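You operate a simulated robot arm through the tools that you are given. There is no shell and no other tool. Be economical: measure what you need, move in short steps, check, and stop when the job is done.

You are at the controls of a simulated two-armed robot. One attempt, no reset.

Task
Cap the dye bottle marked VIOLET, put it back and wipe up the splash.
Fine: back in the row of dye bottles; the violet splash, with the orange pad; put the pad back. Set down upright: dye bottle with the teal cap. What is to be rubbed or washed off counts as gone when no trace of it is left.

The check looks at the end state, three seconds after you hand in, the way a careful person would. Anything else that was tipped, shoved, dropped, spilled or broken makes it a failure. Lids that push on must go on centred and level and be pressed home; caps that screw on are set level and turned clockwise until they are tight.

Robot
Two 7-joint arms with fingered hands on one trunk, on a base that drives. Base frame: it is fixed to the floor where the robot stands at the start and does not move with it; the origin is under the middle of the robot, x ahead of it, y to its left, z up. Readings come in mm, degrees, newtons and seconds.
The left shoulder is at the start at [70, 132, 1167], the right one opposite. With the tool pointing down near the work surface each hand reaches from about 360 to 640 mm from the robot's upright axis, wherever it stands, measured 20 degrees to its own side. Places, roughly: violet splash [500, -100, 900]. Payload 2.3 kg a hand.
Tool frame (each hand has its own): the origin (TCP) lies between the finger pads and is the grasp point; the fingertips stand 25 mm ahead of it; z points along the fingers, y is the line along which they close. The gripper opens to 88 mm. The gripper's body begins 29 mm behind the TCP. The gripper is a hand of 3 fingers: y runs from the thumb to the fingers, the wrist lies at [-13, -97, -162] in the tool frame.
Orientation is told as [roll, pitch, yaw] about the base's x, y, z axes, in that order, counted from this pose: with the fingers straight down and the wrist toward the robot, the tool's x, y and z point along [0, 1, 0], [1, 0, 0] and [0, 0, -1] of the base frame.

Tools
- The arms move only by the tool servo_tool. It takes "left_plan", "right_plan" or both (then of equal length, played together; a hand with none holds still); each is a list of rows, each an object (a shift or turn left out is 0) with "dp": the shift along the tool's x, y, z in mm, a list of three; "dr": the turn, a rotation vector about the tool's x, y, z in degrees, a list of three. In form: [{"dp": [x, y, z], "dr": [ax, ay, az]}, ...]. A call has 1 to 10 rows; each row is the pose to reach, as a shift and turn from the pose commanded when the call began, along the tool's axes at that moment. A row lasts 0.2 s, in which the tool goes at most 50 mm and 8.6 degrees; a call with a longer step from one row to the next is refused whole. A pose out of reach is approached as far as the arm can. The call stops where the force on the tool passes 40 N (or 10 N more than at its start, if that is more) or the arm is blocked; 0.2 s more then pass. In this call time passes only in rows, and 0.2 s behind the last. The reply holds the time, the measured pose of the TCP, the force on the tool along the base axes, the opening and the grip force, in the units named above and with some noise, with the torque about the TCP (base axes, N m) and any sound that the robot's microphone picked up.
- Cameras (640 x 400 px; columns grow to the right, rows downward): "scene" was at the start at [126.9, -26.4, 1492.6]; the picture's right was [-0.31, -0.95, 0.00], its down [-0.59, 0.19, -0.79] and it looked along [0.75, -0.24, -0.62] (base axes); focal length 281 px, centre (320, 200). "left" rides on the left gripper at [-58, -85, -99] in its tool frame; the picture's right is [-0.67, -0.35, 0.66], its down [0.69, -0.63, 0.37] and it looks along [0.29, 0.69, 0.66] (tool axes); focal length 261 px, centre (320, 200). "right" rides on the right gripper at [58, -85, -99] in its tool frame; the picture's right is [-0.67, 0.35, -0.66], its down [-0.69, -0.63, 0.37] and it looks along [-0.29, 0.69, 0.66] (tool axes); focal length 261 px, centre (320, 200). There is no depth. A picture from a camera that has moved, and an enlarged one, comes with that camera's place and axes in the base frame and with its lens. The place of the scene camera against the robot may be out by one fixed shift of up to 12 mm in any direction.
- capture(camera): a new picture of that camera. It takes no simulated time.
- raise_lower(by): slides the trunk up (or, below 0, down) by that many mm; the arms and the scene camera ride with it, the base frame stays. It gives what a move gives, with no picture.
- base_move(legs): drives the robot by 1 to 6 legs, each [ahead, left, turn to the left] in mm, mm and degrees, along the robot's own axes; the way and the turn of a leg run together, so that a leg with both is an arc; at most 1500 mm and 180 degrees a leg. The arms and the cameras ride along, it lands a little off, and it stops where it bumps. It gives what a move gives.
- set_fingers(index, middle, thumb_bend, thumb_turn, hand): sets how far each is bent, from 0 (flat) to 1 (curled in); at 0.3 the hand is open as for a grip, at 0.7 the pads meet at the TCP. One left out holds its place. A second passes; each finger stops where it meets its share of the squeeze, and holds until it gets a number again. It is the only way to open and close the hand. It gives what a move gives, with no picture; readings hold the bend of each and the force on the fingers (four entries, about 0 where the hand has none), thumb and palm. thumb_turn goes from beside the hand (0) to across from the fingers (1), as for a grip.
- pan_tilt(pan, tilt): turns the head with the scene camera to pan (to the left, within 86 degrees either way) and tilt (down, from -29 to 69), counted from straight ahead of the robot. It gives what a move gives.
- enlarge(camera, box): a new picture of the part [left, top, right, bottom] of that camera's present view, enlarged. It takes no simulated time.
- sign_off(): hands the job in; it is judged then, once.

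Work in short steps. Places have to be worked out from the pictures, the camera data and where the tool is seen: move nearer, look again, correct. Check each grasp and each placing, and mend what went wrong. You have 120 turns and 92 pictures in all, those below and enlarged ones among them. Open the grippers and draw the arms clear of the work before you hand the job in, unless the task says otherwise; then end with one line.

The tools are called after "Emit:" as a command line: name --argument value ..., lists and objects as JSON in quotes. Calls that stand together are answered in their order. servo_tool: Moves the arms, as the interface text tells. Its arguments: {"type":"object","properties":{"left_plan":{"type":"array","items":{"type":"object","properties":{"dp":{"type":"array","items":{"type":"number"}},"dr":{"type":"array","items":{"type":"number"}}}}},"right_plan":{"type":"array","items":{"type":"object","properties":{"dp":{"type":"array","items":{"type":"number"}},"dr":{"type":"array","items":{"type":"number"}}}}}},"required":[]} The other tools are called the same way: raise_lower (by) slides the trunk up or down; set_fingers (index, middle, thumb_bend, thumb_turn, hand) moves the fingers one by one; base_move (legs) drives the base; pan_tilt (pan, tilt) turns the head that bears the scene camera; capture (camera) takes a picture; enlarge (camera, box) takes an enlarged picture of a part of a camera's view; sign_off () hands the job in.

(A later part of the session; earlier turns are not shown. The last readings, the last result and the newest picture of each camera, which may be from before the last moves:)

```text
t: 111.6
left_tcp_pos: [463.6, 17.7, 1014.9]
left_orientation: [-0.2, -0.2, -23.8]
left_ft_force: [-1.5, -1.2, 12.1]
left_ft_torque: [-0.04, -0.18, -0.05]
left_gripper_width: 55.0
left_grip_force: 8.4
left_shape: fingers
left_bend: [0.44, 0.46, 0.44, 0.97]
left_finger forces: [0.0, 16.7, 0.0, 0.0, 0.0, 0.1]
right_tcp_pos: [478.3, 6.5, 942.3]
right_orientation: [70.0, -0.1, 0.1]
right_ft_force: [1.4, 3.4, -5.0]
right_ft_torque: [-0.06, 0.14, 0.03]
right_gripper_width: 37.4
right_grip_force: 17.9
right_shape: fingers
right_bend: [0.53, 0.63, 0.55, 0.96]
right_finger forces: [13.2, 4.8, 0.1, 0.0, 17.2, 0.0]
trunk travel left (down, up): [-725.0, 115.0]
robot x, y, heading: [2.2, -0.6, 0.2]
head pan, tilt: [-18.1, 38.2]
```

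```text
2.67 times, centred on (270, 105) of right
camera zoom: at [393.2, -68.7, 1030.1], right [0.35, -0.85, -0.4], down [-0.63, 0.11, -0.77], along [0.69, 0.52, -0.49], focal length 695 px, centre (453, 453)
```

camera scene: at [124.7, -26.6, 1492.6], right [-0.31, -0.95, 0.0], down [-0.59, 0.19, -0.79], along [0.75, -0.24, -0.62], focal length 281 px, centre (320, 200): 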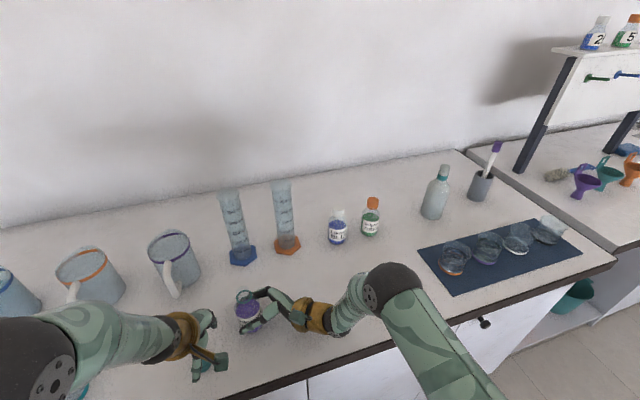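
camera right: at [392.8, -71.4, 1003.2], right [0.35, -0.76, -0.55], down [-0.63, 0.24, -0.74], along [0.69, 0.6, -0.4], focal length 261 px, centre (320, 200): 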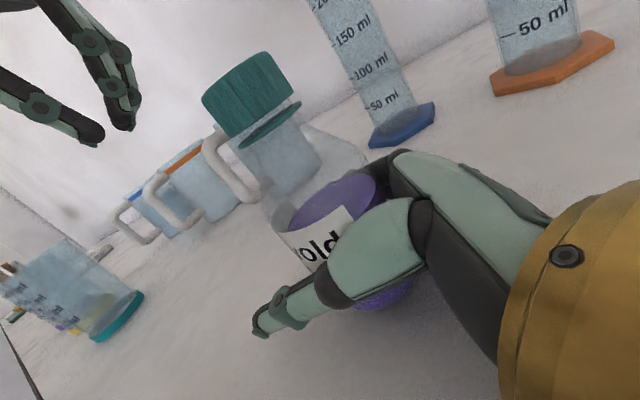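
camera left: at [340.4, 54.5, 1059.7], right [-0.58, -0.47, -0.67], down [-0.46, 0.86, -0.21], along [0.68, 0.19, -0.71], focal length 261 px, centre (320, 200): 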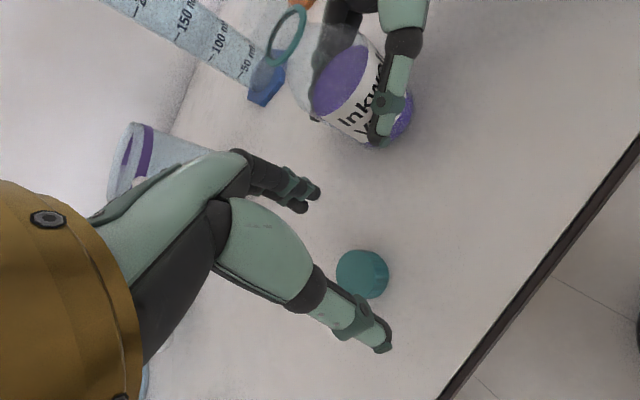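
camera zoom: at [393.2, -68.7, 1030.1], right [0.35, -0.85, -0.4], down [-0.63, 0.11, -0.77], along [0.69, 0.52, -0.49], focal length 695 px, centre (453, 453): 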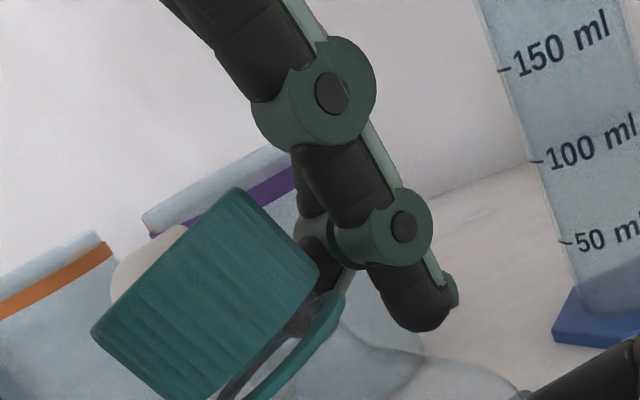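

I lift the left hand straight clear, then see how the bottle stands.

Emit:
servo_tool --left_plan '[{"dp": [0, 0, -20]}, {"dp": [0, 0, -45]}, {"dp": [0, 0, -60]}]'

Emit:
capture --camera "right"

```text
t: 112.4
left_tcp_pos: [464.7, 15.7, 1074.7]
left_orientation: [-0.2, 0.1, -24.0]
left_ft_force: [-0.3, 0.1, 0.6]
left_ft_torque: [-0.01, -0.01, -0.03]
left_gripper_width: 54.4
left_grip_force: 0.1
left_shape: fingers
left_bend: [0.44, 0.44, 0.44, 0.97]
left_finger forces: [0.1, 0.0, 0.0, 0.0, 0.0, 0.1]
right_tcp_pos: [480.6, 4.3, 941.0]
right_orientation: [69.9, 0.0, 0.0]
right_ft_force: [-0.5, 0.5, -0.5]
right_ft_torque: [-0.01, -0.02, 0.0]
right_gripper_width: 37.4
right_grip_force: 18.4
right_shape: fingers
right_bend: [0.53, 0.63, 0.55, 0.96]
right_finger forces: [12.5, 5.9, 0.0, 0.0, 18.7, 0.1]
trunk travel left (down, up): [-725.0, 115.0]
robot x, y, heading: [3.1, 2.1, -0.0]
head pan, tilt: [-18.1, 38.2]
```

```text
7 pictures are left
camera right: at [394.5, -69.5, 1029.4], right [0.35, -0.85, -0.41], down [-0.63, 0.11, -0.77], along [0.69, 0.52, -0.49], focal length 261 px, centre (320, 200)
```

right: 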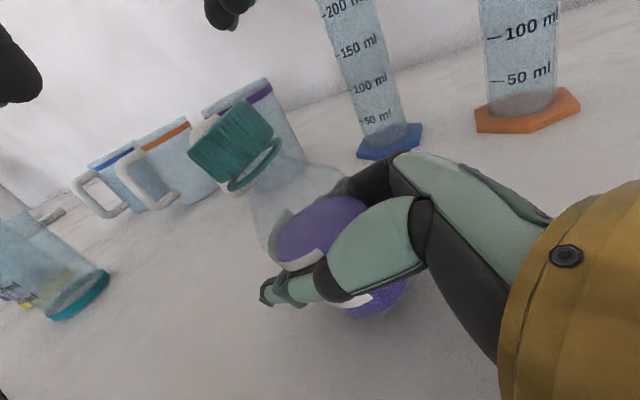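

The bottle leans ~10° again but is sound. I release it to stand, back the right hand off, and drive the base 60 mm to the right so the left arm gets more turning room.

Emit:
set_fingers --hand "right" --index 0.45 --middle 0.45 --thumb_bend 0.45

Emit:
set_fingers --hand "right" --index 0.3 --middle 0.3 --thumb_bend 0.3

Emit:
servo_tool --right_plan '[{"dp": [0, 0, -30]}, {"dp": [0, 0, -60]}, {"dp": [0, 0, -95]}, {"dp": [30, 0, -110]}]'

Emit:
base_move --legs '[[0, -60, 0]]'

Emit:
capture --camera "scene"

```text
t: 113.4
left_tcp_pos: [465.1, 17.6, 1074.7]
left_orientation: [-0.1, 0.1, -24.0]
left_ft_force: [0.2, 0.2, -1.1]
left_ft_torque: [0.01, 0.01, -0.01]
left_gripper_width: 54.8
left_grip_force: 0.0
left_shape: fingers
left_bend: [0.44, 0.44, 0.44, 0.97]
left_finger forces: [0.1, 0.0, 0.1, 0.0, 0.0, 0.1]
right_tcp_pos: [479.7, 4.5, 941.2]
right_orientation: [69.9, 0.0, 0.0]
right_ft_force: [0.2, 0.2, 0.4]
right_ft_torque: [-0.02, 0.0, 0.0]
right_gripper_width: 52.7
right_grip_force: 0.6
right_shape: fingers
right_bend: [0.45, 0.45, 0.45, 0.97]
right_finger forces: [0.5, 0.1, 0.0, 0.0, 0.4, 0.1]
trunk travel left (down, up): [-725.0, 115.0]
robot x, y, heading: [-1.9, -3.3, 0.0]
head pan, tilt: [-18.1, 38.2]
```

```text
t: 114.4
left_tcp_pos: [465.7, 17.7, 1074.8]
left_orientation: [-0.1, 0.1, -23.9]
left_ft_force: [-0.4, -0.6, -0.2]
left_ft_torque: [0.01, 0.04, 0.0]
left_gripper_width: 54.6
left_grip_force: 0.1
left_shape: fingers
left_bend: [0.44, 0.44, 0.44, 0.97]
left_finger forces: [0.0, 0.0, 0.0, 0.0, 0.0, 0.1]
right_tcp_pos: [479.4, 5.1, 942.7]
right_orientation: [70.0, 0.0, 0.0]
right_ft_force: [-0.2, 0.2, -0.4]
right_ft_torque: [0.01, -0.03, -0.02]
right_gripper_width: 84.0
right_grip_force: 0.1
right_shape: fingers
right_bend: [0.3, 0.3, 0.3, 0.97]
right_finger forces: [0.1, 0.0, 0.0, 0.0, 0.1, 0.0]
trunk travel left (down, up): [-725.0, 115.0]
robot x, y, heading: [-0.5, 3.0, -0.0]
head pan, tilt: [-18.1, 38.2]
```

```text
t: 115.4
left_tcp_pos: [464.3, 16.5, 1075.0]
left_orientation: [-0.2, 0.0, -24.0]
left_ft_force: [-0.2, -0.3, 0.4]
left_ft_torque: [-0.01, -0.01, 0.0]
left_gripper_width: 54.8
left_grip_force: 0.1
left_shape: fingers
left_bend: [0.44, 0.44, 0.44, 0.97]
left_finger forces: [0.0, 0.0, 0.0, 0.1, 0.1, 0.0]
right_tcp_pos: [479.5, -88.7, 1008.1]
right_orientation: [69.9, -0.1, 0.1]
right_ft_force: [-0.3, -0.3, -0.1]
right_ft_torque: [-0.02, -0.01, -0.01]
right_gripper_width: 84.7
right_grip_force: 0.0
right_shape: fingers
right_bend: [0.3, 0.3, 0.3, 0.97]
right_finger forces: [0.0, 0.0, 0.0, 0.1, 0.0, 0.1]
trunk travel left (down, up): [-725.0, 115.0]
robot x, y, heading: [-0.0, 3.8, -0.1]
head pan, tilt: [-18.1, 38.2]
```

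```text
t: 116.4
left_tcp_pos: [467.1, -37.4, 1073.9]
left_orientation: [-0.4, -0.1, -23.9]
left_ft_force: [0.2, 0.8, -0.4]
left_ft_torque: [-0.04, 0.01, -0.03]
left_gripper_width: 54.5
left_grip_force: 0.0
left_shape: fingers
left_bend: [0.44, 0.44, 0.44, 0.97]
left_finger forces: [0.0, 0.0, 0.0, 0.1, 0.0, 0.0]
right_tcp_pos: [479.4, -142.3, 1007.3]
right_orientation: [69.7, 0.0, 0.1]
right_ft_force: [-0.8, 0.0, -1.1]
right_ft_torque: [0.0, 0.0, -0.01]
right_gripper_width: 84.6
right_grip_force: 0.1
right_shape: fingers
right_bend: [0.3, 0.3, 0.3, 0.97]
right_finger forces: [0.0, 0.1, 0.0, 0.0, 0.1, 0.1]
trunk travel left (down, up): [-725.0, 115.0]
robot x, y, heading: [-1.8, -57.8, -0.1]
head pan, tilt: [-18.1, 38.2]
```

```text
6 pictures are left
camera scene: at [127.1, -79.0, 1492.7], right [-0.31, -0.95, 0.0], down [-0.59, 0.19, -0.79], along [0.75, -0.24, -0.62], focal length 281 px, centre (320, 200)
```

scene: 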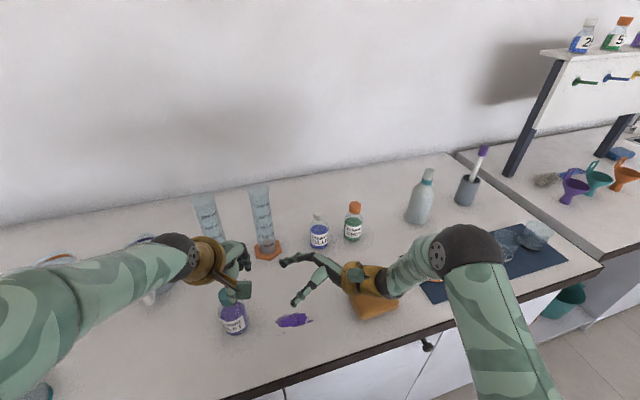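

Bottle is upright at about [477, 2]. I bring the right hand back to grip it and the left hand above the cap at yaw 0.

Emit:
servo_tool --left_plan '[{"dp": [14, -2, 4], "dr": [0, 0, -8]}, {"dp": [28, -4, 8], "dr": [0, 0, -16]}, {"dp": [42.4, -5.7, 12], "dr": [0, 0, -24]}, {"dp": [42.4, -5.7, 12], "dr": [0, 0, -24]}, {"dp": [42.4, -5.7, 12], "dr": [0, 0, -24]}, {"dp": [42.4, -5.7, 12], "dr": [0, 0, -24]}]' --right_plan '[{"dp": [-12.4, 0, 30]}, {"dp": [-12.4, 0, 65]}, {"dp": [-12.4, 0, 100]}, {"dp": [-12.4, 0, 130]}, {"dp": [-12.4, 0, 150]}, {"dp": [-12.4, 0, 159]}]'

Emit:
set_fingers --hand "right" --index 0.5 --middle 0.52 --thumb_bend 0.5

Emit:
set_fingers --hand "right" --index 0.64 --middle 0.68 --thumb_bend 0.65

Emit:
enlarge --camera "left" --box '[240, 160, 460, 340]'

```text
t: 117.8
left_tcp_pos: [481.5, 4.2, 1067.5]
left_orientation: [-1.7, 0.0, 1.3]
left_ft_force: [-0.2, -0.3, 0.5]
left_ft_torque: [0.0, 0.0, -0.01]
left_gripper_width: 54.6
left_grip_force: 0.2
left_shape: fingers
left_bend: [0.44, 0.44, 0.44, 0.97]
left_finger forces: [0.0, 0.0, 0.1, 0.0, 0.0, 0.0]
right_tcp_pos: [479.9, -1.6, 941.8]
right_orientation: [70.0, -0.1, 0.1]
right_ft_force: [-0.5, 0.7, 0.9]
right_ft_torque: [0.0, 0.0, 0.02]
right_gripper_width: 84.4
right_grip_force: 0.0
right_shape: fingers
right_bend: [0.3, 0.3, 0.3, 0.97]
right_finger forces: [0.1, 0.1, 0.0, 0.0, 0.0, 0.0]
trunk travel left (down, up): [-725.0, 115.0]
robot x, y, heading: [5.6, -58.8, 0.2]
head pan, tilt: [-18.1, 38.2]
```

```text
t: 118.8
left_tcp_pos: [480.7, 2.9, 1067.1]
left_orientation: [-1.9, 0.1, 1.3]
left_ft_force: [0.6, 0.1, -0.1]
left_ft_torque: [-0.01, 0.0, 0.01]
left_gripper_width: 54.8
left_grip_force: 0.1
left_shape: fingers
left_bend: [0.44, 0.44, 0.44, 0.97]
left_finger forces: [0.0, 0.0, 0.1, 0.1, 0.0, 0.0]
right_tcp_pos: [479.9, -2.9, 941.4]
right_orientation: [70.0, 0.0, 0.1]
right_ft_force: [-0.3, -0.3, -1.0]
right_ft_torque: [0.02, 0.03, 0.0]
right_gripper_width: 48.9
right_grip_force: 4.2
right_shape: fingers
right_bend: [0.47, 0.52, 0.47, 0.97]
right_finger forces: [4.0, 0.0, 0.0, 0.0, 4.1, 0.1]
trunk travel left (down, up): [-725.0, 115.0]
robot x, y, heading: [-0.3, -59.8, 0.0]
head pan, tilt: [-18.1, 38.2]
```

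```text
t: 119.8
left_tcp_pos: [480.8, 2.6, 1067.2]
left_orientation: [-1.9, 0.1, 1.2]
left_ft_force: [0.2, 0.2, -0.5]
left_ft_torque: [0.02, -0.01, -0.04]
left_gripper_width: 54.6
left_grip_force: 0.0
left_shape: fingers
left_bend: [0.44, 0.44, 0.44, 0.97]
left_finger forces: [0.1, 0.0, 0.0, 0.0, 0.0, 0.1]
right_tcp_pos: [479.1, -1.3, 940.0]
right_orientation: [70.0, 0.0, 0.1]
right_ft_force: [0.0, -0.4, 0.2]
right_ft_torque: [0.02, 0.02, -0.01]
right_gripper_width: 40.1
right_grip_force: 21.2
right_shape: fingers
right_bend: [0.5, 0.62, 0.54, 0.97]
right_finger forces: [16.5, 4.6, 0.0, 0.0, 21.7, 0.1]
trunk travel left (down, up): [-725.0, 115.0]
robot x, y, heading: [1.8, -61.8, 0.1]
head pan, tilt: [-18.1, 38.2]
```

```text
2.22 times, centred on (350, 250) of left
camera zoom: at [395.9, -52.3, 1168.3], right [-0.33, -0.7, -0.63], down [-0.64, 0.66, -0.39], along [0.69, 0.28, -0.67], focal length 579 px, centre (253, 89)
```

zoom: 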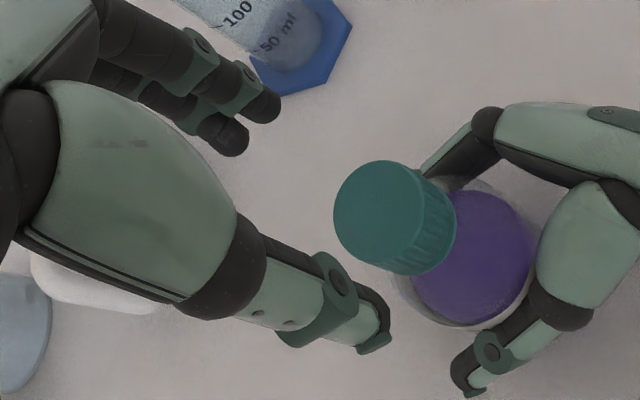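

The cap reads [479, −6]. I descend onto it at yaw −8°, and turn with a firm grip up to −80°, reading torque in between.

Emit:
servo_tool --left_plan '[{"dp": [-9.6, 0, 5], "dr": [0, 0, 8]}, {"dp": [-9.6, 0, 25], "dr": [0, 0, 8]}, {"dp": [-9.6, 0, 38], "dr": [0, 0, 8]}, {"dp": [-9.6, 0, 45], "dr": [0, 0, 8]}]'

Emit:
set_fingers --hand "left" --index 0.72 --middle 0.72 --thumb_bend 0.72

Emit:
servo_tool --left_plan '[{"dp": [0, 0, 0.5], "dr": [0, 0, 8]}, {"dp": [0, 0, 1], "dr": [0, 0, 16]}, {"dp": [0, 0, 1], "dr": [0, 0, 24]}, {"dp": [0, 0, 1], "dr": [0, 0, 32]}]'

Emit:
servo_tool --left_plan '[{"dp": [0, 0, 0.1], "dr": [0, 0, 8]}, {"dp": [0, 0, 0.2], "dr": [0, 0, 16]}, {"dp": [0, 0, 0.3], "dr": [0, 0, 24]}, {"dp": [0, 0, 0.3], "dr": [0, 0, 32]}, {"dp": [0, 0, 0.3], "dr": [0, 0, 40]}]'

```text
t: 120.8
left_tcp_pos: [477.9, -11.7, 1017.2]
left_orientation: [-0.1, 0.1, -7.9]
left_ft_force: [-0.6, 0.5, -0.1]
left_ft_torque: [-0.01, -0.02, 0.03]
left_gripper_width: 54.5
left_grip_force: 0.2
left_shape: fingers
left_bend: [0.44, 0.44, 0.44, 0.97]
left_finger forces: [0.0, 0.1, 0.1, 0.0, 0.1, 0.1]
right_tcp_pos: [479.6, -1.5, 940.8]
right_orientation: [70.0, 0.0, 0.1]
right_ft_force: [-1.0, -0.6, -0.4]
right_ft_torque: [0.05, 0.02, -0.02]
right_gripper_width: 40.2
right_grip_force: 20.9
right_shape: fingers
right_bend: [0.5, 0.62, 0.54, 0.97]
right_finger forces: [16.6, 4.7, 0.0, 0.0, 21.6, 0.0]
trunk travel left (down, up): [-725.0, 115.0]
robot x, y, heading: [1.0, -63.5, 0.2]
head pan, tilt: [-18.1, 38.2]
```

```text
t: 121.8
left_tcp_pos: [478.0, -11.4, 1018.2]
left_orientation: [-0.2, 0.2, -7.9]
left_ft_force: [4.8, -0.1, -4.4]
left_ft_torque: [0.08, -0.12, -0.04]
left_gripper_width: 14.6
left_grip_force: 10.5
left_shape: fingers
left_bend: [0.71, 0.63, 0.62, 0.97]
left_finger forces: [5.3, 7.5, 0.0, 0.1, 9.4, 0.0]
right_tcp_pos: [480.0, -1.6, 942.1]
right_orientation: [70.1, 0.0, 0.3]
right_ft_force: [-4.0, -1.0, 1.9]
right_ft_torque: [0.0, -0.21, -0.02]
right_gripper_width: 39.9
right_grip_force: 21.1
right_shape: fingers
right_bend: [0.52, 0.62, 0.54, 0.97]
right_finger forces: [14.2, 4.1, 0.1, 0.0, 23.3, 0.1]
trunk travel left (down, up): [-725.0, 115.0]
robot x, y, heading: [-1.8, -56.2, 0.2]
head pan, tilt: [-18.1, 38.2]
```

```text
t: 122.8
left_tcp_pos: [477.6, -9.7, 1017.4]
left_orientation: [0.1, -0.1, -40.0]
left_ft_force: [3.6, -2.0, 2.8]
left_ft_torque: [-0.01, -0.25, 0.11]
left_gripper_width: 11.0
left_grip_force: 12.5
left_shape: fingers
left_bend: [0.71, 0.63, 0.65, 0.93]
left_finger forces: [4.6, 10.8, 0.0, 0.1, 10.8, 0.0]
right_tcp_pos: [478.6, -1.4, 941.4]
right_orientation: [70.0, -0.1, 0.0]
right_ft_force: [-2.7, 3.7, 0.9]
right_ft_torque: [-0.05, -0.12, -0.15]
right_gripper_width: 39.7
right_grip_force: 20.6
right_shape: fingers
right_bend: [0.52, 0.63, 0.54, 0.96]
right_finger forces: [15.4, 4.1, 0.1, 0.1, 22.0, 0.0]
trunk travel left (down, up): [-725.0, 115.0]
robot x, y, heading: [5.1, -60.7, -0.2]
head pan, tilt: [-18.1, 38.2]
```

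```text
t: 124.0
left_tcp_pos: [476.6, -10.7, 1016.7]
left_orientation: [-0.2, 0.0, -80.1]
left_ft_force: [-5.4, -7.4, 6.7]
left_ft_torque: [-0.18, -0.09, 0.05]
left_gripper_width: 2.3
left_grip_force: 10.4
left_shape: fingers
left_bend: [0.71, 0.64, 0.7, 0.93]
left_finger forces: [3.3, 7.4, 0.0, 0.1, 10.2, 0.1]
right_tcp_pos: [478.5, -2.2, 942.3]
right_orientation: [70.1, 0.1, 0.0]
right_ft_force: [6.0, 8.1, -1.0]
right_ft_torque: [-0.06, 0.27, -0.04]
right_gripper_width: 40.2
right_grip_force: 21.9
right_shape: fingers
right_bend: [0.5, 0.63, 0.55, 0.94]
right_finger forces: [20.9, 4.6, 0.1, 0.0, 18.6, 0.1]
trunk travel left (down, up): [-725.0, 115.0]
robot x, y, heading: [2.0, -58.4, 0.1]
head pan, tilt: [-18.1, 38.2]
```

The hand was ~5 mm off the cap centre in y and slipped. I open, return with that correction, regrip and turn again.

Emit:
set_fingers --hand "left" --index 0.44 --middle 0.44 --thumb_bend 0.44

Emit:
servo_tool --left_plan '[{"dp": [2.3, -4.7, 0], "dr": [0, 0, -8]}, {"dp": [2.3, -4.7, 0], "dr": [0, 0, -16]}, {"dp": [2.3, -4.7, 0], "dr": [0, 0, -24]}, {"dp": [2.3, -4.7, 0], "dr": [0, 0, -32]}, {"dp": [2.3, -4.7, 0], "dr": [0, 0, -40]}, {"dp": [2.3, -4.7, 0], "dr": [0, 0, -48]}, {"dp": [2.3, -4.7, 0], "dr": [0, 0, -56]}, {"dp": [2.3, -4.7, 0], "dr": [0, 0, -64]}, {"dp": [2.3, -4.7, 0], "dr": [0, 0, -71]}]'

Emit:
set_fingers --hand "left" --index 0.74 --middle 0.74 --thumb_bend 0.74

Emit:
servo_tool --left_plan '[{"dp": [0, 0, 0.3], "dr": [0, 0, 8]}, {"dp": [0, 0, 0.5], "dr": [0, 0, 16]}, {"dp": [0, 0, 0.5], "dr": [0, 0, 24]}, {"dp": [0, 0, 0.5], "dr": [0, 0, 32]}]'

Emit:
servo_tool --left_plan '[{"dp": [0, 0, 0.1], "dr": [0, 0, 8]}, {"dp": [0, 0, 0.2], "dr": [0, 0, 16]}, {"dp": [0, 0, 0.3], "dr": [0, 0, 24]}, {"dp": [0, 0, 0.3], "dr": [0, 0, 32]}]'

```text
t: 125.0
left_tcp_pos: [477.2, -10.4, 1015.7]
left_orientation: [0.0, 0.0, -79.9]
left_ft_force: [-1.1, -0.3, -0.1]
left_ft_torque: [0.0, -0.02, 0.01]
left_gripper_width: 54.4
left_grip_force: 0.0
left_shape: fingers
left_bend: [0.44, 0.44, 0.44, 0.97]
left_finger forces: [0.0, 0.0, 0.0, 0.1, 0.0, 0.0]
right_tcp_pos: [479.0, -1.7, 941.5]
right_orientation: [70.0, 0.0, 0.1]
right_ft_force: [0.6, 0.1, 2.3]
right_ft_torque: [0.02, 0.0, 0.02]
right_gripper_width: 39.7
right_grip_force: 22.2
right_shape: fingers
right_bend: [0.5, 0.63, 0.55, 0.96]
right_finger forces: [16.7, 5.3, 0.1, 0.0, 22.3, 0.0]
trunk travel left (down, up): [-725.0, 115.0]
robot x, y, heading: [3.2, -60.2, 0.3]
head pan, tilt: [-18.1, 38.2]
```

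```text
t: 127.0
left_tcp_pos: [478.9, -5.5, 1015.7]
left_orientation: [0.0, 0.0, -8.8]
left_ft_force: [-0.3, -0.4, -1.0]
left_ft_torque: [-0.02, -0.01, 0.01]
left_gripper_width: 54.1
left_grip_force: 0.0
left_shape: fingers
left_bend: [0.44, 0.44, 0.44, 0.97]
left_finger forces: [0.0, 0.0, 0.0, 0.0, 0.1, 0.0]
right_tcp_pos: [479.1, -1.8, 941.9]
right_orientation: [70.0, 0.0, 0.2]
right_ft_force: [-0.2, 0.2, 1.1]
right_ft_torque: [0.07, 0.0, 0.02]
right_gripper_width: 39.7
right_grip_force: 22.3
right_shape: fingers
right_bend: [0.5, 0.63, 0.55, 0.96]
right_finger forces: [16.9, 5.7, 0.0, 0.0, 22.3, 0.0]
trunk travel left (down, up): [-725.0, 115.0]
robot x, y, heading: [2.7, -60.9, 0.0]
head pan, tilt: [-18.1, 38.2]
```

```text
t: 128.0
left_tcp_pos: [479.6, -5.2, 1015.6]
left_orientation: [-0.1, 0.1, -9.0]
left_ft_force: [5.2, 2.2, -5.2]
left_ft_torque: [0.08, -0.19, -0.01]
left_gripper_width: 16.8
left_grip_force: 18.1
left_shape: fingers
left_bend: [0.72, 0.63, 0.61, 0.96]
left_finger forces: [12.1, 10.9, 0.0, 0.0, 13.7, 0.1]
right_tcp_pos: [478.9, -1.2, 942.0]
right_orientation: [70.1, 0.0, 0.1]
right_ft_force: [-5.1, -2.3, 5.6]
right_ft_torque: [0.05, -0.29, 0.0]
right_gripper_width: 39.2
right_grip_force: 21.4
right_shape: fingers
right_bend: [0.52, 0.63, 0.55, 0.97]
right_finger forces: [14.0, 4.7, 0.0, 0.1, 24.4, 0.0]
trunk travel left (down, up): [-725.0, 115.0]
robot x, y, heading: [1.5, -55.8, -0.2]
head pan, tilt: [-18.1, 38.2]
```

```text
t: 129.0
left_tcp_pos: [479.7, -5.2, 1015.6]
left_orientation: [-0.1, 0.0, -41.0]
left_ft_force: [7.0, 0.5, -5.7]
left_ft_torque: [0.0, -0.24, 0.25]
left_gripper_width: 14.8
left_grip_force: 22.9
left_shape: fingers
left_bend: [0.72, 0.72, 0.65, 0.92]
left_finger forces: [14.9, 16.9, 0.0, 0.0, 14.8, 0.0]
right_tcp_pos: [478.4, -1.8, 941.5]
right_orientation: [70.1, 0.0, 0.2]
right_ft_force: [-5.6, -0.1, 6.0]
right_ft_torque: [0.03, -0.22, -0.26]
right_gripper_width: 38.9
right_grip_force: 21.0
right_shape: fingers
right_bend: [0.53, 0.63, 0.54, 0.96]
right_finger forces: [14.9, 4.2, 0.0, 0.0, 24.1, 0.0]
trunk travel left (down, up): [-725.0, 115.0]
robot x, y, heading: [-1.4, -58.5, 0.0]
head pan, tilt: [-18.1, 38.2]
```

```text
t: 130.0
left_tcp_pos: [478.6, -5.5, 1016.1]
left_orientation: [0.2, -0.1, -73.0]
left_ft_force: [10.3, -6.6, 2.7]
left_ft_torque: [-0.34, -0.6, 0.51]
left_gripper_width: 12.7
left_grip_force: 32.5
left_shape: fingers
left_bend: [0.73, 0.72, 0.68, 0.88]
left_finger forces: [25.1, 18.4, 0.0, 0.0, 21.7, 0.1]
right_tcp_pos: [479.0, -0.8, 940.8]
right_orientation: [69.9, 0.2, 0.1]
right_ft_force: [-9.2, 6.3, -0.4]
right_ft_torque: [-0.04, -0.26, -0.59]
right_gripper_width: 39.0
right_grip_force: 20.0
right_shape: fingers
right_bend: [0.55, 0.64, 0.52, 0.95]
right_finger forces: [12.7, 3.4, 0.0, 0.0, 24.4, 0.1]
trunk travel left (down, up): [-725.0, 115.0]
robot x, y, heading: [-2.6, -58.7, -0.1]
head pan, tilt: [-18.1, 38.2]
```

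Now the torque winds up steadily to 0.5 N m while the thumb deflects and the cap stays put: it is tight. I release, regrip the cap unstressed at yaw −40°, and open the right hand.

Emit:
set_fingers --hand "left" --index 0.44 --middle 0.44 --thumb_bend 0.44

Emit:
servo_tool --left_plan '[{"dr": [0, 0, -8]}, {"dr": [0, 0, -16]}, {"dr": [0, 0, -24]}, {"dr": [0, 0, -33]}, {"dr": [0, 0, -33]}]'

Emit:
set_fingers --hand "right" --index 0.45 --middle 0.45 --thumb_bend 0.45

Emit:
set_fingers --hand "right" --index 0.3 --middle 0.3 --thumb_bend 0.3

Emit:
set_fingers --hand "left" --index 0.7 --middle 0.7 --thumb_bend 0.7

Emit:
servo_tool --right_plan '[{"dp": [0, 0, -30]}, {"dp": [0, 0, -60]}, {"dp": [0, 0, -95]}, {"dp": [30, 0, -120]}]'

```text
t: 131.0
left_tcp_pos: [478.2, -5.6, 1016.2]
left_orientation: [-0.1, 0.0, -72.9]
left_ft_force: [0.3, -1.2, 0.1]
left_ft_torque: [0.02, -0.01, 0.0]
left_gripper_width: 54.1
left_grip_force: 0.1
left_shape: fingers
left_bend: [0.44, 0.44, 0.44, 0.97]
left_finger forces: [0.0, 0.1, 0.1, 0.0, 0.0, 0.0]
right_tcp_pos: [478.8, -3.5, 941.3]
right_orientation: [69.9, 0.1, 0.2]
right_ft_force: [1.4, -1.6, 1.1]
right_ft_torque: [0.03, -0.06, -0.03]
right_gripper_width: 39.4
right_grip_force: 21.6
right_shape: fingers
right_bend: [0.53, 0.64, 0.54, 0.96]
right_finger forces: [17.1, 5.0, 0.0, 0.0, 20.3, 0.0]
trunk travel left (down, up): [-725.0, 115.0]
robot x, y, heading: [-1.8, -62.6, 0.1]
head pan, tilt: [-18.1, 38.2]
```

```text
refused: row 4 steps farther than a row can; nothing moved
```

```text
t: 132.0
left_tcp_pos: [479.7, -4.8, 1015.5]
left_orientation: [-0.1, -0.1, -72.9]
left_ft_force: [0.7, 0.1, 0.8]
left_ft_torque: [0.03, -0.02, 0.01]
left_gripper_width: 54.1
left_grip_force: 0.0
left_shape: fingers
left_bend: [0.44, 0.44, 0.44, 0.97]
left_finger forces: [0.0, 0.0, 0.0, 0.0, 0.0, 0.1]
right_tcp_pos: [479.0, -3.4, 940.8]
right_orientation: [69.9, 0.0, 0.0]
right_ft_force: [-0.1, -0.5, 0.4]
right_ft_torque: [0.0, 0.02, 0.03]
right_gripper_width: 54.1
right_grip_force: 1.0
right_shape: fingers
right_bend: [0.45, 0.45, 0.44, 0.97]
right_finger forces: [0.8, 0.0, 0.0, 0.0, 1.0, 0.0]
trunk travel left (down, up): [-725.0, 115.0]
robot x, y, heading: [-1.9, -59.6, 0.1]
head pan, tilt: [-18.1, 38.2]
```

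```text
t: 133.0
left_tcp_pos: [478.9, -5.6, 1016.1]
left_orientation: [-0.1, 0.0, -73.0]
left_ft_force: [0.2, -0.3, -0.2]
left_ft_torque: [-0.01, -0.05, -0.02]
left_gripper_width: 54.1
left_grip_force: 0.0
left_shape: fingers
left_bend: [0.44, 0.44, 0.44, 0.97]
left_finger forces: [0.1, 0.0, 0.1, 0.1, 0.1, 0.1]
right_tcp_pos: [479.4, -2.7, 940.4]
right_orientation: [70.1, 0.0, 0.2]
right_ft_force: [0.3, -0.8, 0.4]
right_ft_torque: [0.01, -0.03, 0.01]
right_gripper_width: 84.7
right_grip_force: 0.1
right_shape: fingers
right_bend: [0.3, 0.3, 0.3, 0.97]
right_finger forces: [0.0, 0.0, 0.0, 0.0, 0.0, 0.0]
trunk travel left (down, up): [-725.0, 115.0]
robot x, y, heading: [-2.6, -62.3, 0.2]
head pan, tilt: [-18.1, 38.2]
```

```text
t: 134.0
left_tcp_pos: [480.2, -6.1, 1015.6]
left_orientation: [0.0, 0.0, -72.9]
left_ft_force: [0.3, -0.1, 0.0]
left_ft_torque: [-0.06, -0.04, 0.0]
left_gripper_width: 19.5
left_grip_force: 9.6
left_shape: fingers
left_bend: [0.61, 0.65, 0.6, 0.97]
left_finger forces: [6.0, 4.4, 0.0, 0.0, 9.2, 0.0]
right_tcp_pos: [479.6, -1.9, 941.8]
right_orientation: [70.1, 0.0, 0.0]
right_ft_force: [-0.9, 0.1, 0.2]
right_ft_torque: [-0.01, 0.01, 0.03]
right_gripper_width: 84.4
right_grip_force: 0.0
right_shape: fingers
right_bend: [0.3, 0.3, 0.3, 0.97]
right_finger forces: [0.0, 0.0, 0.0, 0.0, 0.0, 0.1]
trunk travel left (down, up): [-725.0, 115.0]
robot x, y, heading: [-0.1, -60.8, 0.1]
head pan, tilt: [-18.1, 38.2]
```

```text
t: 135.0
left_tcp_pos: [478.3, -5.5, 1015.0]
left_orientation: [-0.1, -0.1, -72.9]
left_ft_force: [1.0, 0.1, 0.6]
left_ft_torque: [-0.07, -0.08, 0.0]
left_gripper_width: 19.4
left_grip_force: 10.1
left_shape: fingers
left_bend: [0.62, 0.65, 0.61, 0.97]
left_finger forces: [6.1, 4.4, 0.0, 0.0, 9.2, 0.0]
right_tcp_pos: [479.5, -103.6, 1011.9]
right_orientation: [69.9, 0.0, 0.2]
right_ft_force: [-0.4, 0.4, -0.8]
right_ft_torque: [-0.01, -0.02, -0.02]
right_gripper_width: 84.6
right_grip_force: 0.0
right_shape: fingers
right_bend: [0.3, 0.3, 0.3, 0.97]
right_finger forces: [0.0, 0.0, 0.0, 0.0, 0.0, 0.1]
trunk travel left (down, up): [-725.0, 115.0]
robot x, y, heading: [1.4, -60.3, 0.1]
head pan, tilt: [-18.1, 38.2]
```

Left holds the capped bottle evenly. I lift it 110 mm (a check of the cap too) while folding the right arm back to its starting place.

Emit:
set_fingers --hand "left" --index 0.73 --middle 0.73 --thumb_bend 0.72

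Emit:
servo_tool --left_plan '[{"dp": [0, 0, -5]}, {"dp": [0, 0, -15]}, {"dp": [0, 0, -30]}, {"dp": [0, 0, -45]}, {"dp": [0, 0, -60]}, {"dp": [0, 0, -75]}, {"dp": [0, 0, -90]}, {"dp": [0, 0, -100]}, {"dp": [0, 0, -110]}, {"dp": [0, 0, -110]}]' --right_plan '[{"dp": [15.6, -10, -27.5], "dr": [0, -7, 0]}, {"dp": [31, -20, -55], "dr": [0, -14, 0]}, {"dp": [47, -30, -82.5], "dr": [0, -21, 0]}, {"dp": [62, -40, -110], "dr": [0, -28, 0]}, {"dp": [78, -50, -137.5], "dr": [0, -35, 0]}, {"dp": [94, -60, -165], "dr": [0, -42, 0]}, {"dp": [109, -70, -192.5], "dr": [0, -49, 0]}, {"dp": [125, -80, -220], "dr": [0, -56, 0]}, {"dp": [140, -90, -247.5], "dr": [0, -63, 0]}, {"dp": [156, -100, -275], "dr": [0, -70, 0]}]'

Emit:
capture --camera "scene"

```text
t: 136.0
left_tcp_pos: [479.3, -5.8, 1015.8]
left_orientation: [-0.1, -0.1, -72.9]
left_ft_force: [0.2, -0.1, -0.7]
left_ft_torque: [-0.01, -0.02, -0.02]
left_gripper_width: 18.0
left_grip_force: 15.5
left_shape: fingers
left_bend: [0.71, 0.65, 0.6, 0.96]
left_finger forces: [9.7, 7.5, 0.0, 0.0, 14.3, 0.0]
right_tcp_pos: [480.0, -104.7, 1010.5]
right_orientation: [70.0, 0.0, 0.1]
right_ft_force: [-0.5, -0.7, 0.3]
right_ft_torque: [0.0, 0.01, 0.03]
right_gripper_width: 84.7
right_grip_force: 0.1
right_shape: fingers
right_bend: [0.3, 0.3, 0.3, 0.97]
right_finger forces: [0.1, 0.0, 0.0, 0.0, 0.0, 0.0]
trunk travel left (down, up): [-725.0, 115.0]
robot x, y, heading: [-2.0, -59.0, 0.3]
head pan, tilt: [-18.1, 38.2]
```

```text
t: 138.2
left_tcp_pos: [479.0, -5.5, 1124.7]
left_orientation: [0.0, 0.0, -73.0]
left_ft_force: [-0.7, -0.2, -1.6]
left_ft_torque: [0.02, 0.03, -0.02]
left_gripper_width: 17.4
left_grip_force: 15.8
left_shape: fingers
left_bend: [0.71, 0.65, 0.6, 0.96]
left_finger forces: [9.8, 7.5, 0.0, 0.0, 13.7, 0.0]
right_tcp_pos: [380.2, -310.4, 1252.4]
right_orientation: [-0.1, 0.0, 0.1]
right_ft_force: [0.6, 0.3, 0.6]
right_ft_torque: [0.04, 0.04, 0.0]
right_gripper_width: 84.5
right_grip_force: 0.1
right_shape: fingers
right_bend: [0.3, 0.3, 0.3, 0.97]
right_finger forces: [0.0, 0.0, 0.0, 0.0, 0.0, 0.1]
trunk travel left (down, up): [-725.0, 115.0]
robot x, y, heading: [0.1, -60.9, 0.3]
head pan, tilt: [-18.1, 38.2]
```

```text
4 pictures are left
camera scene: at [126.6, -86.1, 1492.6], right [-0.31, -0.95, 0.0], down [-0.59, 0.19, -0.79], along [0.75, -0.24, -0.62], focal length 281 px, centre (320, 200)
```

scene: 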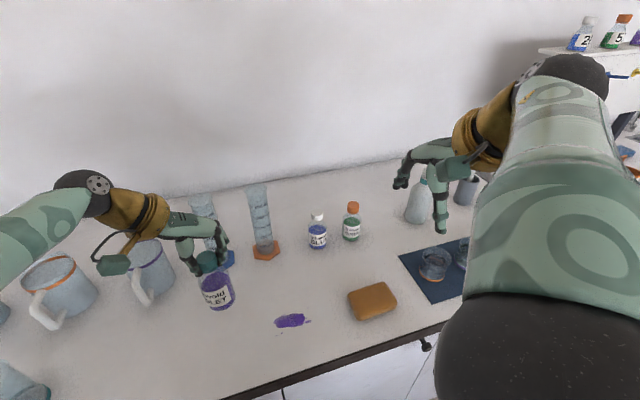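

The bottle hangs securely by its cap: tight. Blue and green stand at ≈[656, −247] and [659, −352], so the free place is ≈[658, −453]. I drive right with the bottle high, then a bit forward.

Emit:
base_move --legs '[[0, -400, 0], [60, 0, 0]]'

```text
t: 141.2
left_tcp_pos: [531.9, -403.6, 1129.2]
left_orientation: [0.2, -0.2, -72.8]
left_ft_force: [-1.6, -0.2, -0.8]
left_ft_torque: [0.03, -0.04, 0.02]
left_gripper_width: 17.7
left_grip_force: 15.2
left_shape: fingers
left_bend: [0.71, 0.65, 0.6, 0.96]
left_finger forces: [9.7, 7.3, 0.1, 0.1, 13.7, 0.0]
right_tcp_pos: [432.9, -708.7, 1254.6]
right_orientation: [-0.2, -0.5, 0.4]
right_ft_force: [-0.3, -0.3, 0.2]
right_ft_torque: [-0.01, -0.04, -0.01]
right_gripper_width: 84.5
right_grip_force: 0.1
right_shape: fingers
right_bend: [0.3, 0.3, 0.3, 0.97]
right_finger forces: [0.0, 0.0, 0.0, 0.0, 0.0, 0.1]
trunk travel left (down, up): [-725.0, 115.0]
robot x, y, heading: [57.8, -460.3, 0.3]
head pan, tilt: [-18.1, 38.2]
```

Arrived. I reach out over the slot, still high, and take a look.

Emit:
servo_tool --left_plan '[{"dp": [15, 12, 0], "dr": [0, 0, -6]}, {"dp": [30, 24, 0], "dr": [0, 0, -12]}, {"dp": [45, 36, 0], "dr": [0, 0, -18]}, {"dp": [60, 48, 0], "dr": [0, 0, -24]}, {"dp": [75, 60, 0], "dr": [0, 0, -31]}, {"dp": [90, 72, 0], "dr": [0, 0, -37]}, {"dp": [106.2, 83.6, 0], "dr": [0, 0, -43]}, {"dp": [106.2, 83.6, 0], "dr": [0, 0, -43]}]'

Emit:
capture --camera "scene"

```text
t: 143.0
left_tcp_pos: [623.7, -438.6, 1113.0]
left_orientation: [-0.1, 0.0, -29.8]
left_ft_force: [0.2, 0.4, -1.6]
left_ft_torque: [0.0, 0.01, 0.0]
left_gripper_width: 17.3
left_grip_force: 15.8
left_shape: fingers
left_bend: [0.71, 0.66, 0.6, 0.96]
left_finger forces: [9.8, 7.8, 0.0, 0.0, 13.7, 0.1]
left hand out of reach, approached as far as the arm can: row 4, 5, 6, 7, 8
right_tcp_pos: [442.0, -708.6, 1251.3]
right_orientation: [0.0, 0.0, 0.3]
right_ft_force: [0.6, 0.9, 0.0]
right_ft_torque: [0.02, 0.0, -0.01]
right_gripper_width: 84.5
right_grip_force: 0.1
right_shape: fingers
right_bend: [0.3, 0.3, 0.3, 0.97]
right_finger forces: [0.0, 0.0, 0.0, 0.1, 0.0, 0.0]
trunk travel left (down, up): [-725.0, 115.0]
robot x, y, heading: [61.1, -457.5, 0.0]
head pan, tilt: [-18.1, 38.2]
```

```text
3 pictures are left
camera scene: at [187.8, -486.0, 1492.6], right [-0.31, -0.95, 0.0], down [-0.59, 0.19, -0.79], along [0.75, -0.24, -0.62], focal length 281 px, centre (320, 200)
```

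scene: 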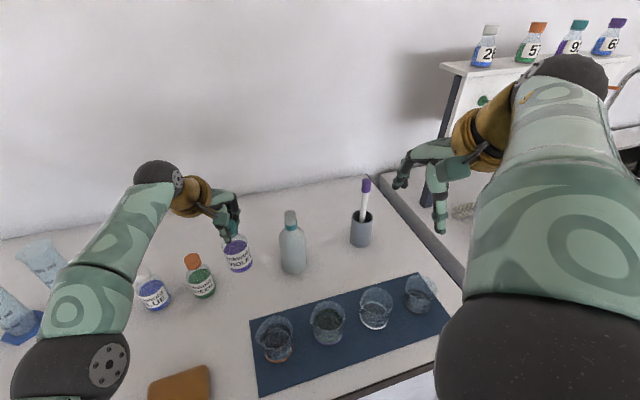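

The arm is at its reach at this height (x = 624). I drive 35 mm further ahead.

Emit:
base_move --legs '[[35, 0, 0]]'

Emit:
servo_tool --left_plan '[{"dp": [0, 0, 10]}, {"dp": [0, 0, 20]}]'

```text
t: 143.9
left_tcp_pos: [652.3, -439.0, 1115.6]
left_orientation: [0.1, -0.2, -29.8]
left_ft_force: [0.1, -0.4, -1.6]
left_ft_torque: [0.01, -0.02, -0.02]
left_gripper_width: 17.2
left_grip_force: 15.5
left_shape: fingers
left_bend: [0.71, 0.66, 0.6, 0.96]
left_finger forces: [9.8, 7.8, 0.0, 0.1, 13.7, 0.0]
right_tcp_pos: [469.3, -709.8, 1253.9]
right_orientation: [0.1, -0.4, 0.2]
right_ft_force: [-0.4, -0.6, -0.5]
right_ft_torque: [0.01, -0.05, -0.01]
right_gripper_width: 84.7
right_grip_force: 0.0
right_shape: fingers
right_bend: [0.3, 0.3, 0.3, 0.97]
right_finger forces: [0.0, 0.0, 0.0, 0.1, 0.1, 0.0]
trunk travel left (down, up): [-725.0, 115.0]
robot x, y, heading: [97.9, -459.5, 0.2]
head pan, tilt: [-18.1, 38.2]
```

```text
t: 144.5
left_tcp_pos: [656.4, -440.0, 1091.9]
left_orientation: [0.0, 0.0, -29.8]
left_ft_force: [-0.2, -0.5, -0.7]
left_ft_torque: [0.0, 0.02, 0.01]
left_gripper_width: 17.4
left_grip_force: 15.7
left_shape: fingers
left_bend: [0.71, 0.66, 0.6, 0.96]
left_finger forces: [9.6, 7.5, 0.1, 0.0, 13.4, 0.1]
right_tcp_pos: [475.6, -709.6, 1252.7]
right_orientation: [0.0, -0.1, 0.3]
right_ft_force: [-0.5, 0.0, 0.7]
right_ft_torque: [0.0, -0.02, -0.04]
right_gripper_width: 84.4
right_grip_force: 0.0
right_shape: fingers
right_bend: [0.3, 0.3, 0.3, 0.97]
right_finger forces: [0.0, 0.0, 0.0, 0.0, 0.0, 0.1]
trunk travel left (down, up): [-725.0, 115.0]
robot x, y, heading: [96.4, -460.2, 0.0]
head pan, tilt: [-18.1, 38.2]
```

Now I shift to y ≈ −453 and lower to just above the table, then touch down gently.

Emit:
servo_tool --left_plan '[{"dp": [-10.8, 7.4, 15]}, {"dp": [-10.8, 7.4, 35]}, {"dp": [-10.8, 7.4, 55]}, {"dp": [-10.8, 7.4, 68]}, {"dp": [-10.8, 7.4, 71]}, {"dp": [-10.8, 7.4, 73]}]'

Emit:
servo_tool --left_plan '[{"dp": [0, 0, 1]}, {"dp": [0, 0, 2]}]'

```text
t: 145.9
left_tcp_pos: [659.3, -451.6, 1019.5]
left_orientation: [0.0, 0.0, -29.8]
left_ft_force: [-0.4, -0.3, -1.9]
left_ft_torque: [0.01, -0.01, -0.03]
left_gripper_width: 17.4
left_grip_force: 15.0
left_shape: fingers
left_bend: [0.71, 0.66, 0.61, 0.96]
left_finger forces: [9.7, 7.0, 0.1, 0.1, 13.2, 0.0]
right_tcp_pos: [476.2, -709.3, 1251.9]
right_orientation: [-0.1, 0.0, 0.3]
right_ft_force: [0.0, -0.3, -0.1]
right_ft_torque: [-0.01, 0.04, 0.01]
right_gripper_width: 84.6
right_grip_force: 0.1
right_shape: fingers
right_bend: [0.3, 0.3, 0.3, 0.97]
right_finger forces: [0.0, 0.0, 0.1, 0.0, 0.1, 0.0]
trunk travel left (down, up): [-725.0, 115.0]
robot x, y, heading: [98.6, -457.6, 0.5]
head pan, tilt: [-18.1, 38.2]
```

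```text
t: 146.5
left_tcp_pos: [659.1, -452.7, 1017.1]
left_orientation: [-0.1, 0.0, -29.8]
left_ft_force: [-0.1, -0.3, -1.1]
left_ft_torque: [-0.02, -0.03, 0.0]
left_gripper_width: 17.3
left_grip_force: 14.8
left_shape: fingers
left_bend: [0.71, 0.66, 0.61, 0.96]
left_finger forces: [9.8, 7.0, 0.0, 0.1, 13.1, 0.1]
right_tcp_pos: [475.8, -709.9, 1251.4]
right_orientation: [-0.1, 0.0, 0.3]
right_ft_force: [-0.2, -0.4, -0.2]
right_ft_torque: [0.0, 0.04, 0.0]
right_gripper_width: 84.5
right_grip_force: 0.1
right_shape: fingers
right_bend: [0.3, 0.3, 0.3, 0.97]
right_finger forces: [0.1, 0.0, 0.0, 0.0, 0.0, 0.0]
trunk travel left (down, up): [-725.0, 115.0]
robot x, y, heading: [99.4, -459.8, 0.1]
head pan, tilt: [-18.1, 38.2]
```

Not yet touching (weight still carried); two more millimetres.

Emit:
servo_tool --left_plan '[{"dp": [0, 0, 1]}, {"dp": [0, 0, 2]}, {"dp": [0, 0, 2.5]}]'

```text
t: 147.3
left_tcp_pos: [660.4, -452.1, 1014.8]
left_orientation: [-0.1, 0.1, -29.8]
left_ft_force: [-0.1, -0.7, 0.0]
left_ft_torque: [0.0, -0.06, 0.03]
left_gripper_width: 17.2
left_grip_force: 15.9
left_shape: fingers
left_bend: [0.71, 0.66, 0.61, 0.96]
left_finger forces: [9.9, 7.7, 0.0, 0.0, 13.3, 0.0]
right_tcp_pos: [476.5, -709.0, 1251.4]
right_orientation: [0.0, -0.1, 0.3]
right_ft_force: [0.0, -0.3, -0.2]
right_ft_torque: [-0.01, 0.02, 0.02]
right_gripper_width: 84.6
right_grip_force: 0.1
right_shape: fingers
right_bend: [0.3, 0.3, 0.3, 0.97]
right_finger forces: [0.1, 0.1, 0.0, 0.0, 0.0, 0.0]
trunk travel left (down, up): [-725.0, 115.0]
robot x, y, heading: [97.7, -457.8, 0.4]
head pan, tilt: [-18.1, 38.2]
```

The weight is taken by the table. I open the hand and lift straight up, then draw back.

Emit:
servo_tool --left_plan '[{"dp": [0, 0, 0.6]}]'

Emit:
set_fingers --hand "left" --index 0.4 --middle 0.4 --thumb_bend 0.4

Emit:
servo_tool --left_plan '[{"dp": [0, 0, -15]}, {"dp": [0, 0, -40]}, {"dp": [0, 0, -80]}, {"dp": [0, -30, -110]}, {"dp": [0, -75, -125]}, {"dp": [0, -120, -140]}]'

Emit:
enlarge --camera "scene" --box '[120, 210, 340, 360]'

```text
t: 147.7
left_tcp_pos: [658.9, -452.5, 1015.4]
left_orientation: [-0.1, 0.0, -29.8]
left_ft_force: [0.8, -0.4, 1.5]
left_ft_torque: [0.03, -0.07, -0.01]
left_gripper_width: 17.2
left_grip_force: 15.6
left_shape: fingers
left_bend: [0.71, 0.66, 0.61, 0.96]
left_finger forces: [9.7, 8.5, 0.1, 0.0, 13.8, 0.0]
right_tcp_pos: [476.9, -710.9, 1252.0]
right_orientation: [0.0, -0.1, 0.3]
right_ft_force: [-0.1, -0.7, 0.5]
right_ft_torque: [0.05, 0.03, -0.01]
right_gripper_width: 84.8
right_grip_force: 0.1
right_shape: fingers
right_bend: [0.3, 0.3, 0.3, 0.97]
right_finger forces: [0.1, 0.0, 0.1, 0.1, 0.1, 0.1]
trunk travel left (down, up): [-725.0, 115.0]
robot x, y, heading: [97.4, -461.0, 0.2]
head pan, tilt: [-18.1, 38.2]
```

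```text
t: 148.7
left_tcp_pos: [657.8, -452.1, 1015.5]
left_orientation: [0.0, 0.0, -29.8]
left_ft_force: [-0.2, 0.0, -0.3]
left_ft_torque: [-0.02, 0.01, -0.04]
left_gripper_width: 63.0
left_grip_force: 0.1
left_shape: fingers
left_bend: [0.4, 0.4, 0.4, 0.97]
left_finger forces: [0.1, 0.0, 0.0, 0.1, 0.0, 0.1]
right_tcp_pos: [477.3, -709.7, 1252.2]
right_orientation: [0.0, -0.2, 0.4]
right_ft_force: [0.5, 0.8, 0.2]
right_ft_torque: [0.03, -0.04, -0.02]
right_gripper_width: 84.3
right_grip_force: 0.1
right_shape: fingers
right_bend: [0.3, 0.3, 0.3, 0.97]
right_finger forces: [0.1, 0.0, 0.0, 0.0, 0.0, 0.1]
trunk travel left (down, up): [-725.0, 115.0]
robot x, y, heading: [93.8, -459.2, 0.2]
head pan, tilt: [-18.1, 38.2]
```

```text
t: 150.1
left_tcp_pos: [552.9, -391.4, 1155.7]
left_orientation: [-0.2, -0.2, -29.8]
left_ft_force: [-0.5, -0.3, -0.1]
left_ft_torque: [0.0, -0.04, 0.05]
left_gripper_width: 63.4
left_grip_force: 0.1
left_shape: fingers
left_bend: [0.4, 0.4, 0.4, 0.97]
left_finger forces: [0.0, 0.0, 0.1, 0.0, 0.0, 0.0]
right_tcp_pos: [474.1, -708.7, 1252.3]
right_orientation: [-0.1, -0.1, 0.3]
right_ft_force: [-0.1, 0.6, -0.2]
right_ft_torque: [0.01, -0.01, -0.01]
right_gripper_width: 84.7
right_grip_force: 0.1
right_shape: fingers
right_bend: [0.3, 0.3, 0.3, 0.97]
right_finger forces: [0.1, 0.0, 0.0, 0.0, 0.0, 0.0]
trunk travel left (down, up): [-725.0, 115.0]
robot x, y, heading: [94.3, -459.0, 0.1]
head pan, tilt: [-18.1, 38.2]
```

```text
2.67 times, centred on (230, 285) of scene
camera zoom: at [220.3, -485.0, 1492.8], right [-0.31, -0.95, 0.0], down [-0.59, 0.19, -0.79], along [0.75, -0.24, -0.62], focal length 750 px, centre (560, -27)
```

zoom: 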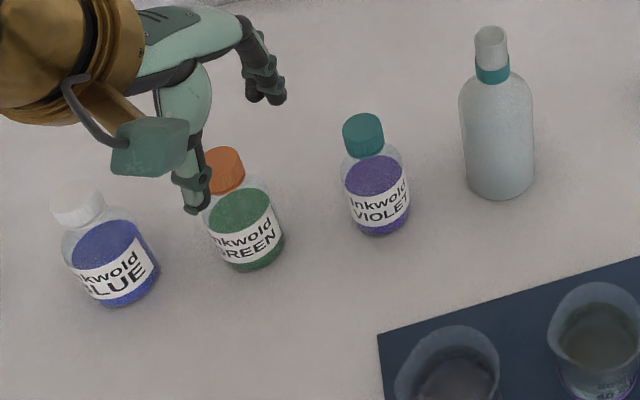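

Violet stands upright in the row with blue and green, cap on straight. Now the wipe: I drive back to about y = −100 and move the left arm aside.

Emit:
base_move --legs '[[-94, 0, 0], [0, 359, 0]]'

Emit:
servo_tool --left_plan '[{"dp": [28, -16, -10]}, {"dp": [56, -32, -20]}, {"dp": [84, -48, -20]}, {"dp": [112, -65, -20]}]'

```text
t: 153.2
left_tcp_pos: [460.2, -34.2, 1153.5]
left_orientation: [0.1, 0.2, -29.9]
left_ft_force: [0.1, 0.4, -0.8]
left_ft_torque: [0.0, 0.01, 0.0]
left_gripper_width: 63.0
left_grip_force: 0.0
left_shape: fingers
left_bend: [0.4, 0.4, 0.4, 0.97]
left_finger forces: [0.1, 0.0, 0.0, 0.0, 0.1, 0.0]
right_tcp_pos: [380.2, -350.5, 1250.2]
right_orientation: [0.1, 0.0, 0.1]
right_ft_force: [0.4, -0.5, 0.7]
right_ft_torque: [0.02, 0.02, -0.02]
right_gripper_width: 84.5
right_grip_force: 0.1
right_shape: fingers
right_bend: [0.3, 0.3, 0.3, 0.97]
right_finger forces: [0.0, 0.0, 0.0, 0.1, 0.0, 0.0]
trunk travel left (down, up): [-725.0, 115.0]
robot x, y, heading: [-2.3, -101.5, -0.0]
head pan, tilt: [-18.1, 38.2]
```

```text
t: 154.2
left_tcp_pos: [458.0, 98.3, 1174.1]
left_orientation: [-0.1, 0.1, -29.9]
left_ft_force: [0.0, -0.6, 0.2]
left_ft_torque: [0.0, 0.01, 0.01]
left_gripper_width: 63.1
left_grip_force: 0.1
left_shape: fingers
left_bend: [0.4, 0.4, 0.4, 0.97]
left_finger forces: [0.0, 0.0, 0.0, 0.1, 0.0, 0.1]
right_tcp_pos: [380.6, -348.3, 1251.2]
right_orientation: [-0.2, -0.1, 0.2]
right_ft_force: [0.7, 0.4, 0.4]
right_ft_torque: [0.0, 0.02, 0.01]
right_gripper_width: 84.7
right_grip_force: 0.0
right_shape: fingers
right_bend: [0.3, 0.3, 0.3, 0.97]
right_finger forces: [0.0, 0.0, 0.1, 0.1, 0.1, 0.1]
trunk travel left (down, up): [-725.0, 115.0]
robot x, y, heading: [0.9, -101.3, 0.3]
head pan, tilt: [-18.1, 38.2]
```

Now the right hand goes over the pad ([430, −306], short side along x, turned 7°), then down around it.

Emit:
servo_tool --right_plan '[{"dp": [8, 8, 45], "dr": [0, 0, -1]}, {"dp": [16, 16, 90], "dr": [0, 0, -2]}, {"dp": [24, 25, 135], "dr": [0, 0, -3]}, {"dp": [32, 34, 180], "dr": [0, 0, -5]}, {"dp": [40, 44, 225], "dr": [0, 0, -7]}, {"dp": [43, 50, 265], "dr": [0, 0, -7]}, {"dp": [43, 50, 290], "dr": [0, 0, -7]}, {"dp": [43, 50, 305], "dr": [0, 0, -7]}, {"dp": [43, 50, 312], "dr": [0, 0, -7]}]'

Emit:
set_fingers --hand "right" --index 0.42 --middle 0.42 --thumb_bend 0.42

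```text
t: 156.2
left_tcp_pos: [458.7, 97.8, 1174.0]
left_orientation: [-0.1, 0.0, -29.9]
left_ft_force: [0.3, 0.3, -0.9]
left_ft_torque: [-0.03, -0.02, 0.01]
left_gripper_width: 63.1
left_grip_force: 0.1
left_shape: fingers
left_bend: [0.4, 0.4, 0.4, 0.97]
left_finger forces: [0.1, 0.0, 0.0, 0.1, 0.0, 0.1]
right_tcp_pos: [430.7, -307.1, 939.0]
right_orientation: [0.0, 0.1, 7.2]
right_ft_force: [0.5, 0.5, 0.1]
right_ft_torque: [-0.01, 0.02, 0.01]
right_gripper_width: 84.6
right_grip_force: 0.1
right_shape: fingers
right_bend: [0.3, 0.3, 0.3, 0.97]
right_finger forces: [0.1, 0.1, 0.1, 0.0, 0.0, 0.0]
trunk travel left (down, up): [-725.0, 115.0]
robot x, y, heading: [-1.1, -97.2, -0.2]
head pan, tilt: [-18.1, 38.2]
```

```text
t: 157.2
left_tcp_pos: [459.1, 97.5, 1173.2]
left_orientation: [-0.1, 0.0, -29.9]
left_ft_force: [0.0, -0.5, -0.4]
left_ft_torque: [0.02, 0.01, 0.0]
left_gripper_width: 63.4
left_grip_force: 0.0
left_shape: fingers
left_bend: [0.4, 0.4, 0.4, 0.97]
left_finger forces: [0.1, 0.1, 0.0, 0.0, 0.0, 0.0]
right_tcp_pos: [430.1, -307.1, 940.3]
right_orientation: [0.1, -0.2, 7.2]
right_ft_force: [0.0, -0.1, 0.7]
right_ft_torque: [0.0, -0.04, -0.02]
right_gripper_width: 63.8
right_grip_force: 1.5
right_shape: fingers
right_bend: [0.4, 0.42, 0.4, 0.97]
right_finger forces: [1.9, 0.3, 0.0, 0.0, 1.3, 0.1]
trunk travel left (down, up): [-725.0, 115.0]
robot x, y, heading: [-2.7, -101.3, 0.1]
head pan, tilt: [-18.1, 38.2]
```

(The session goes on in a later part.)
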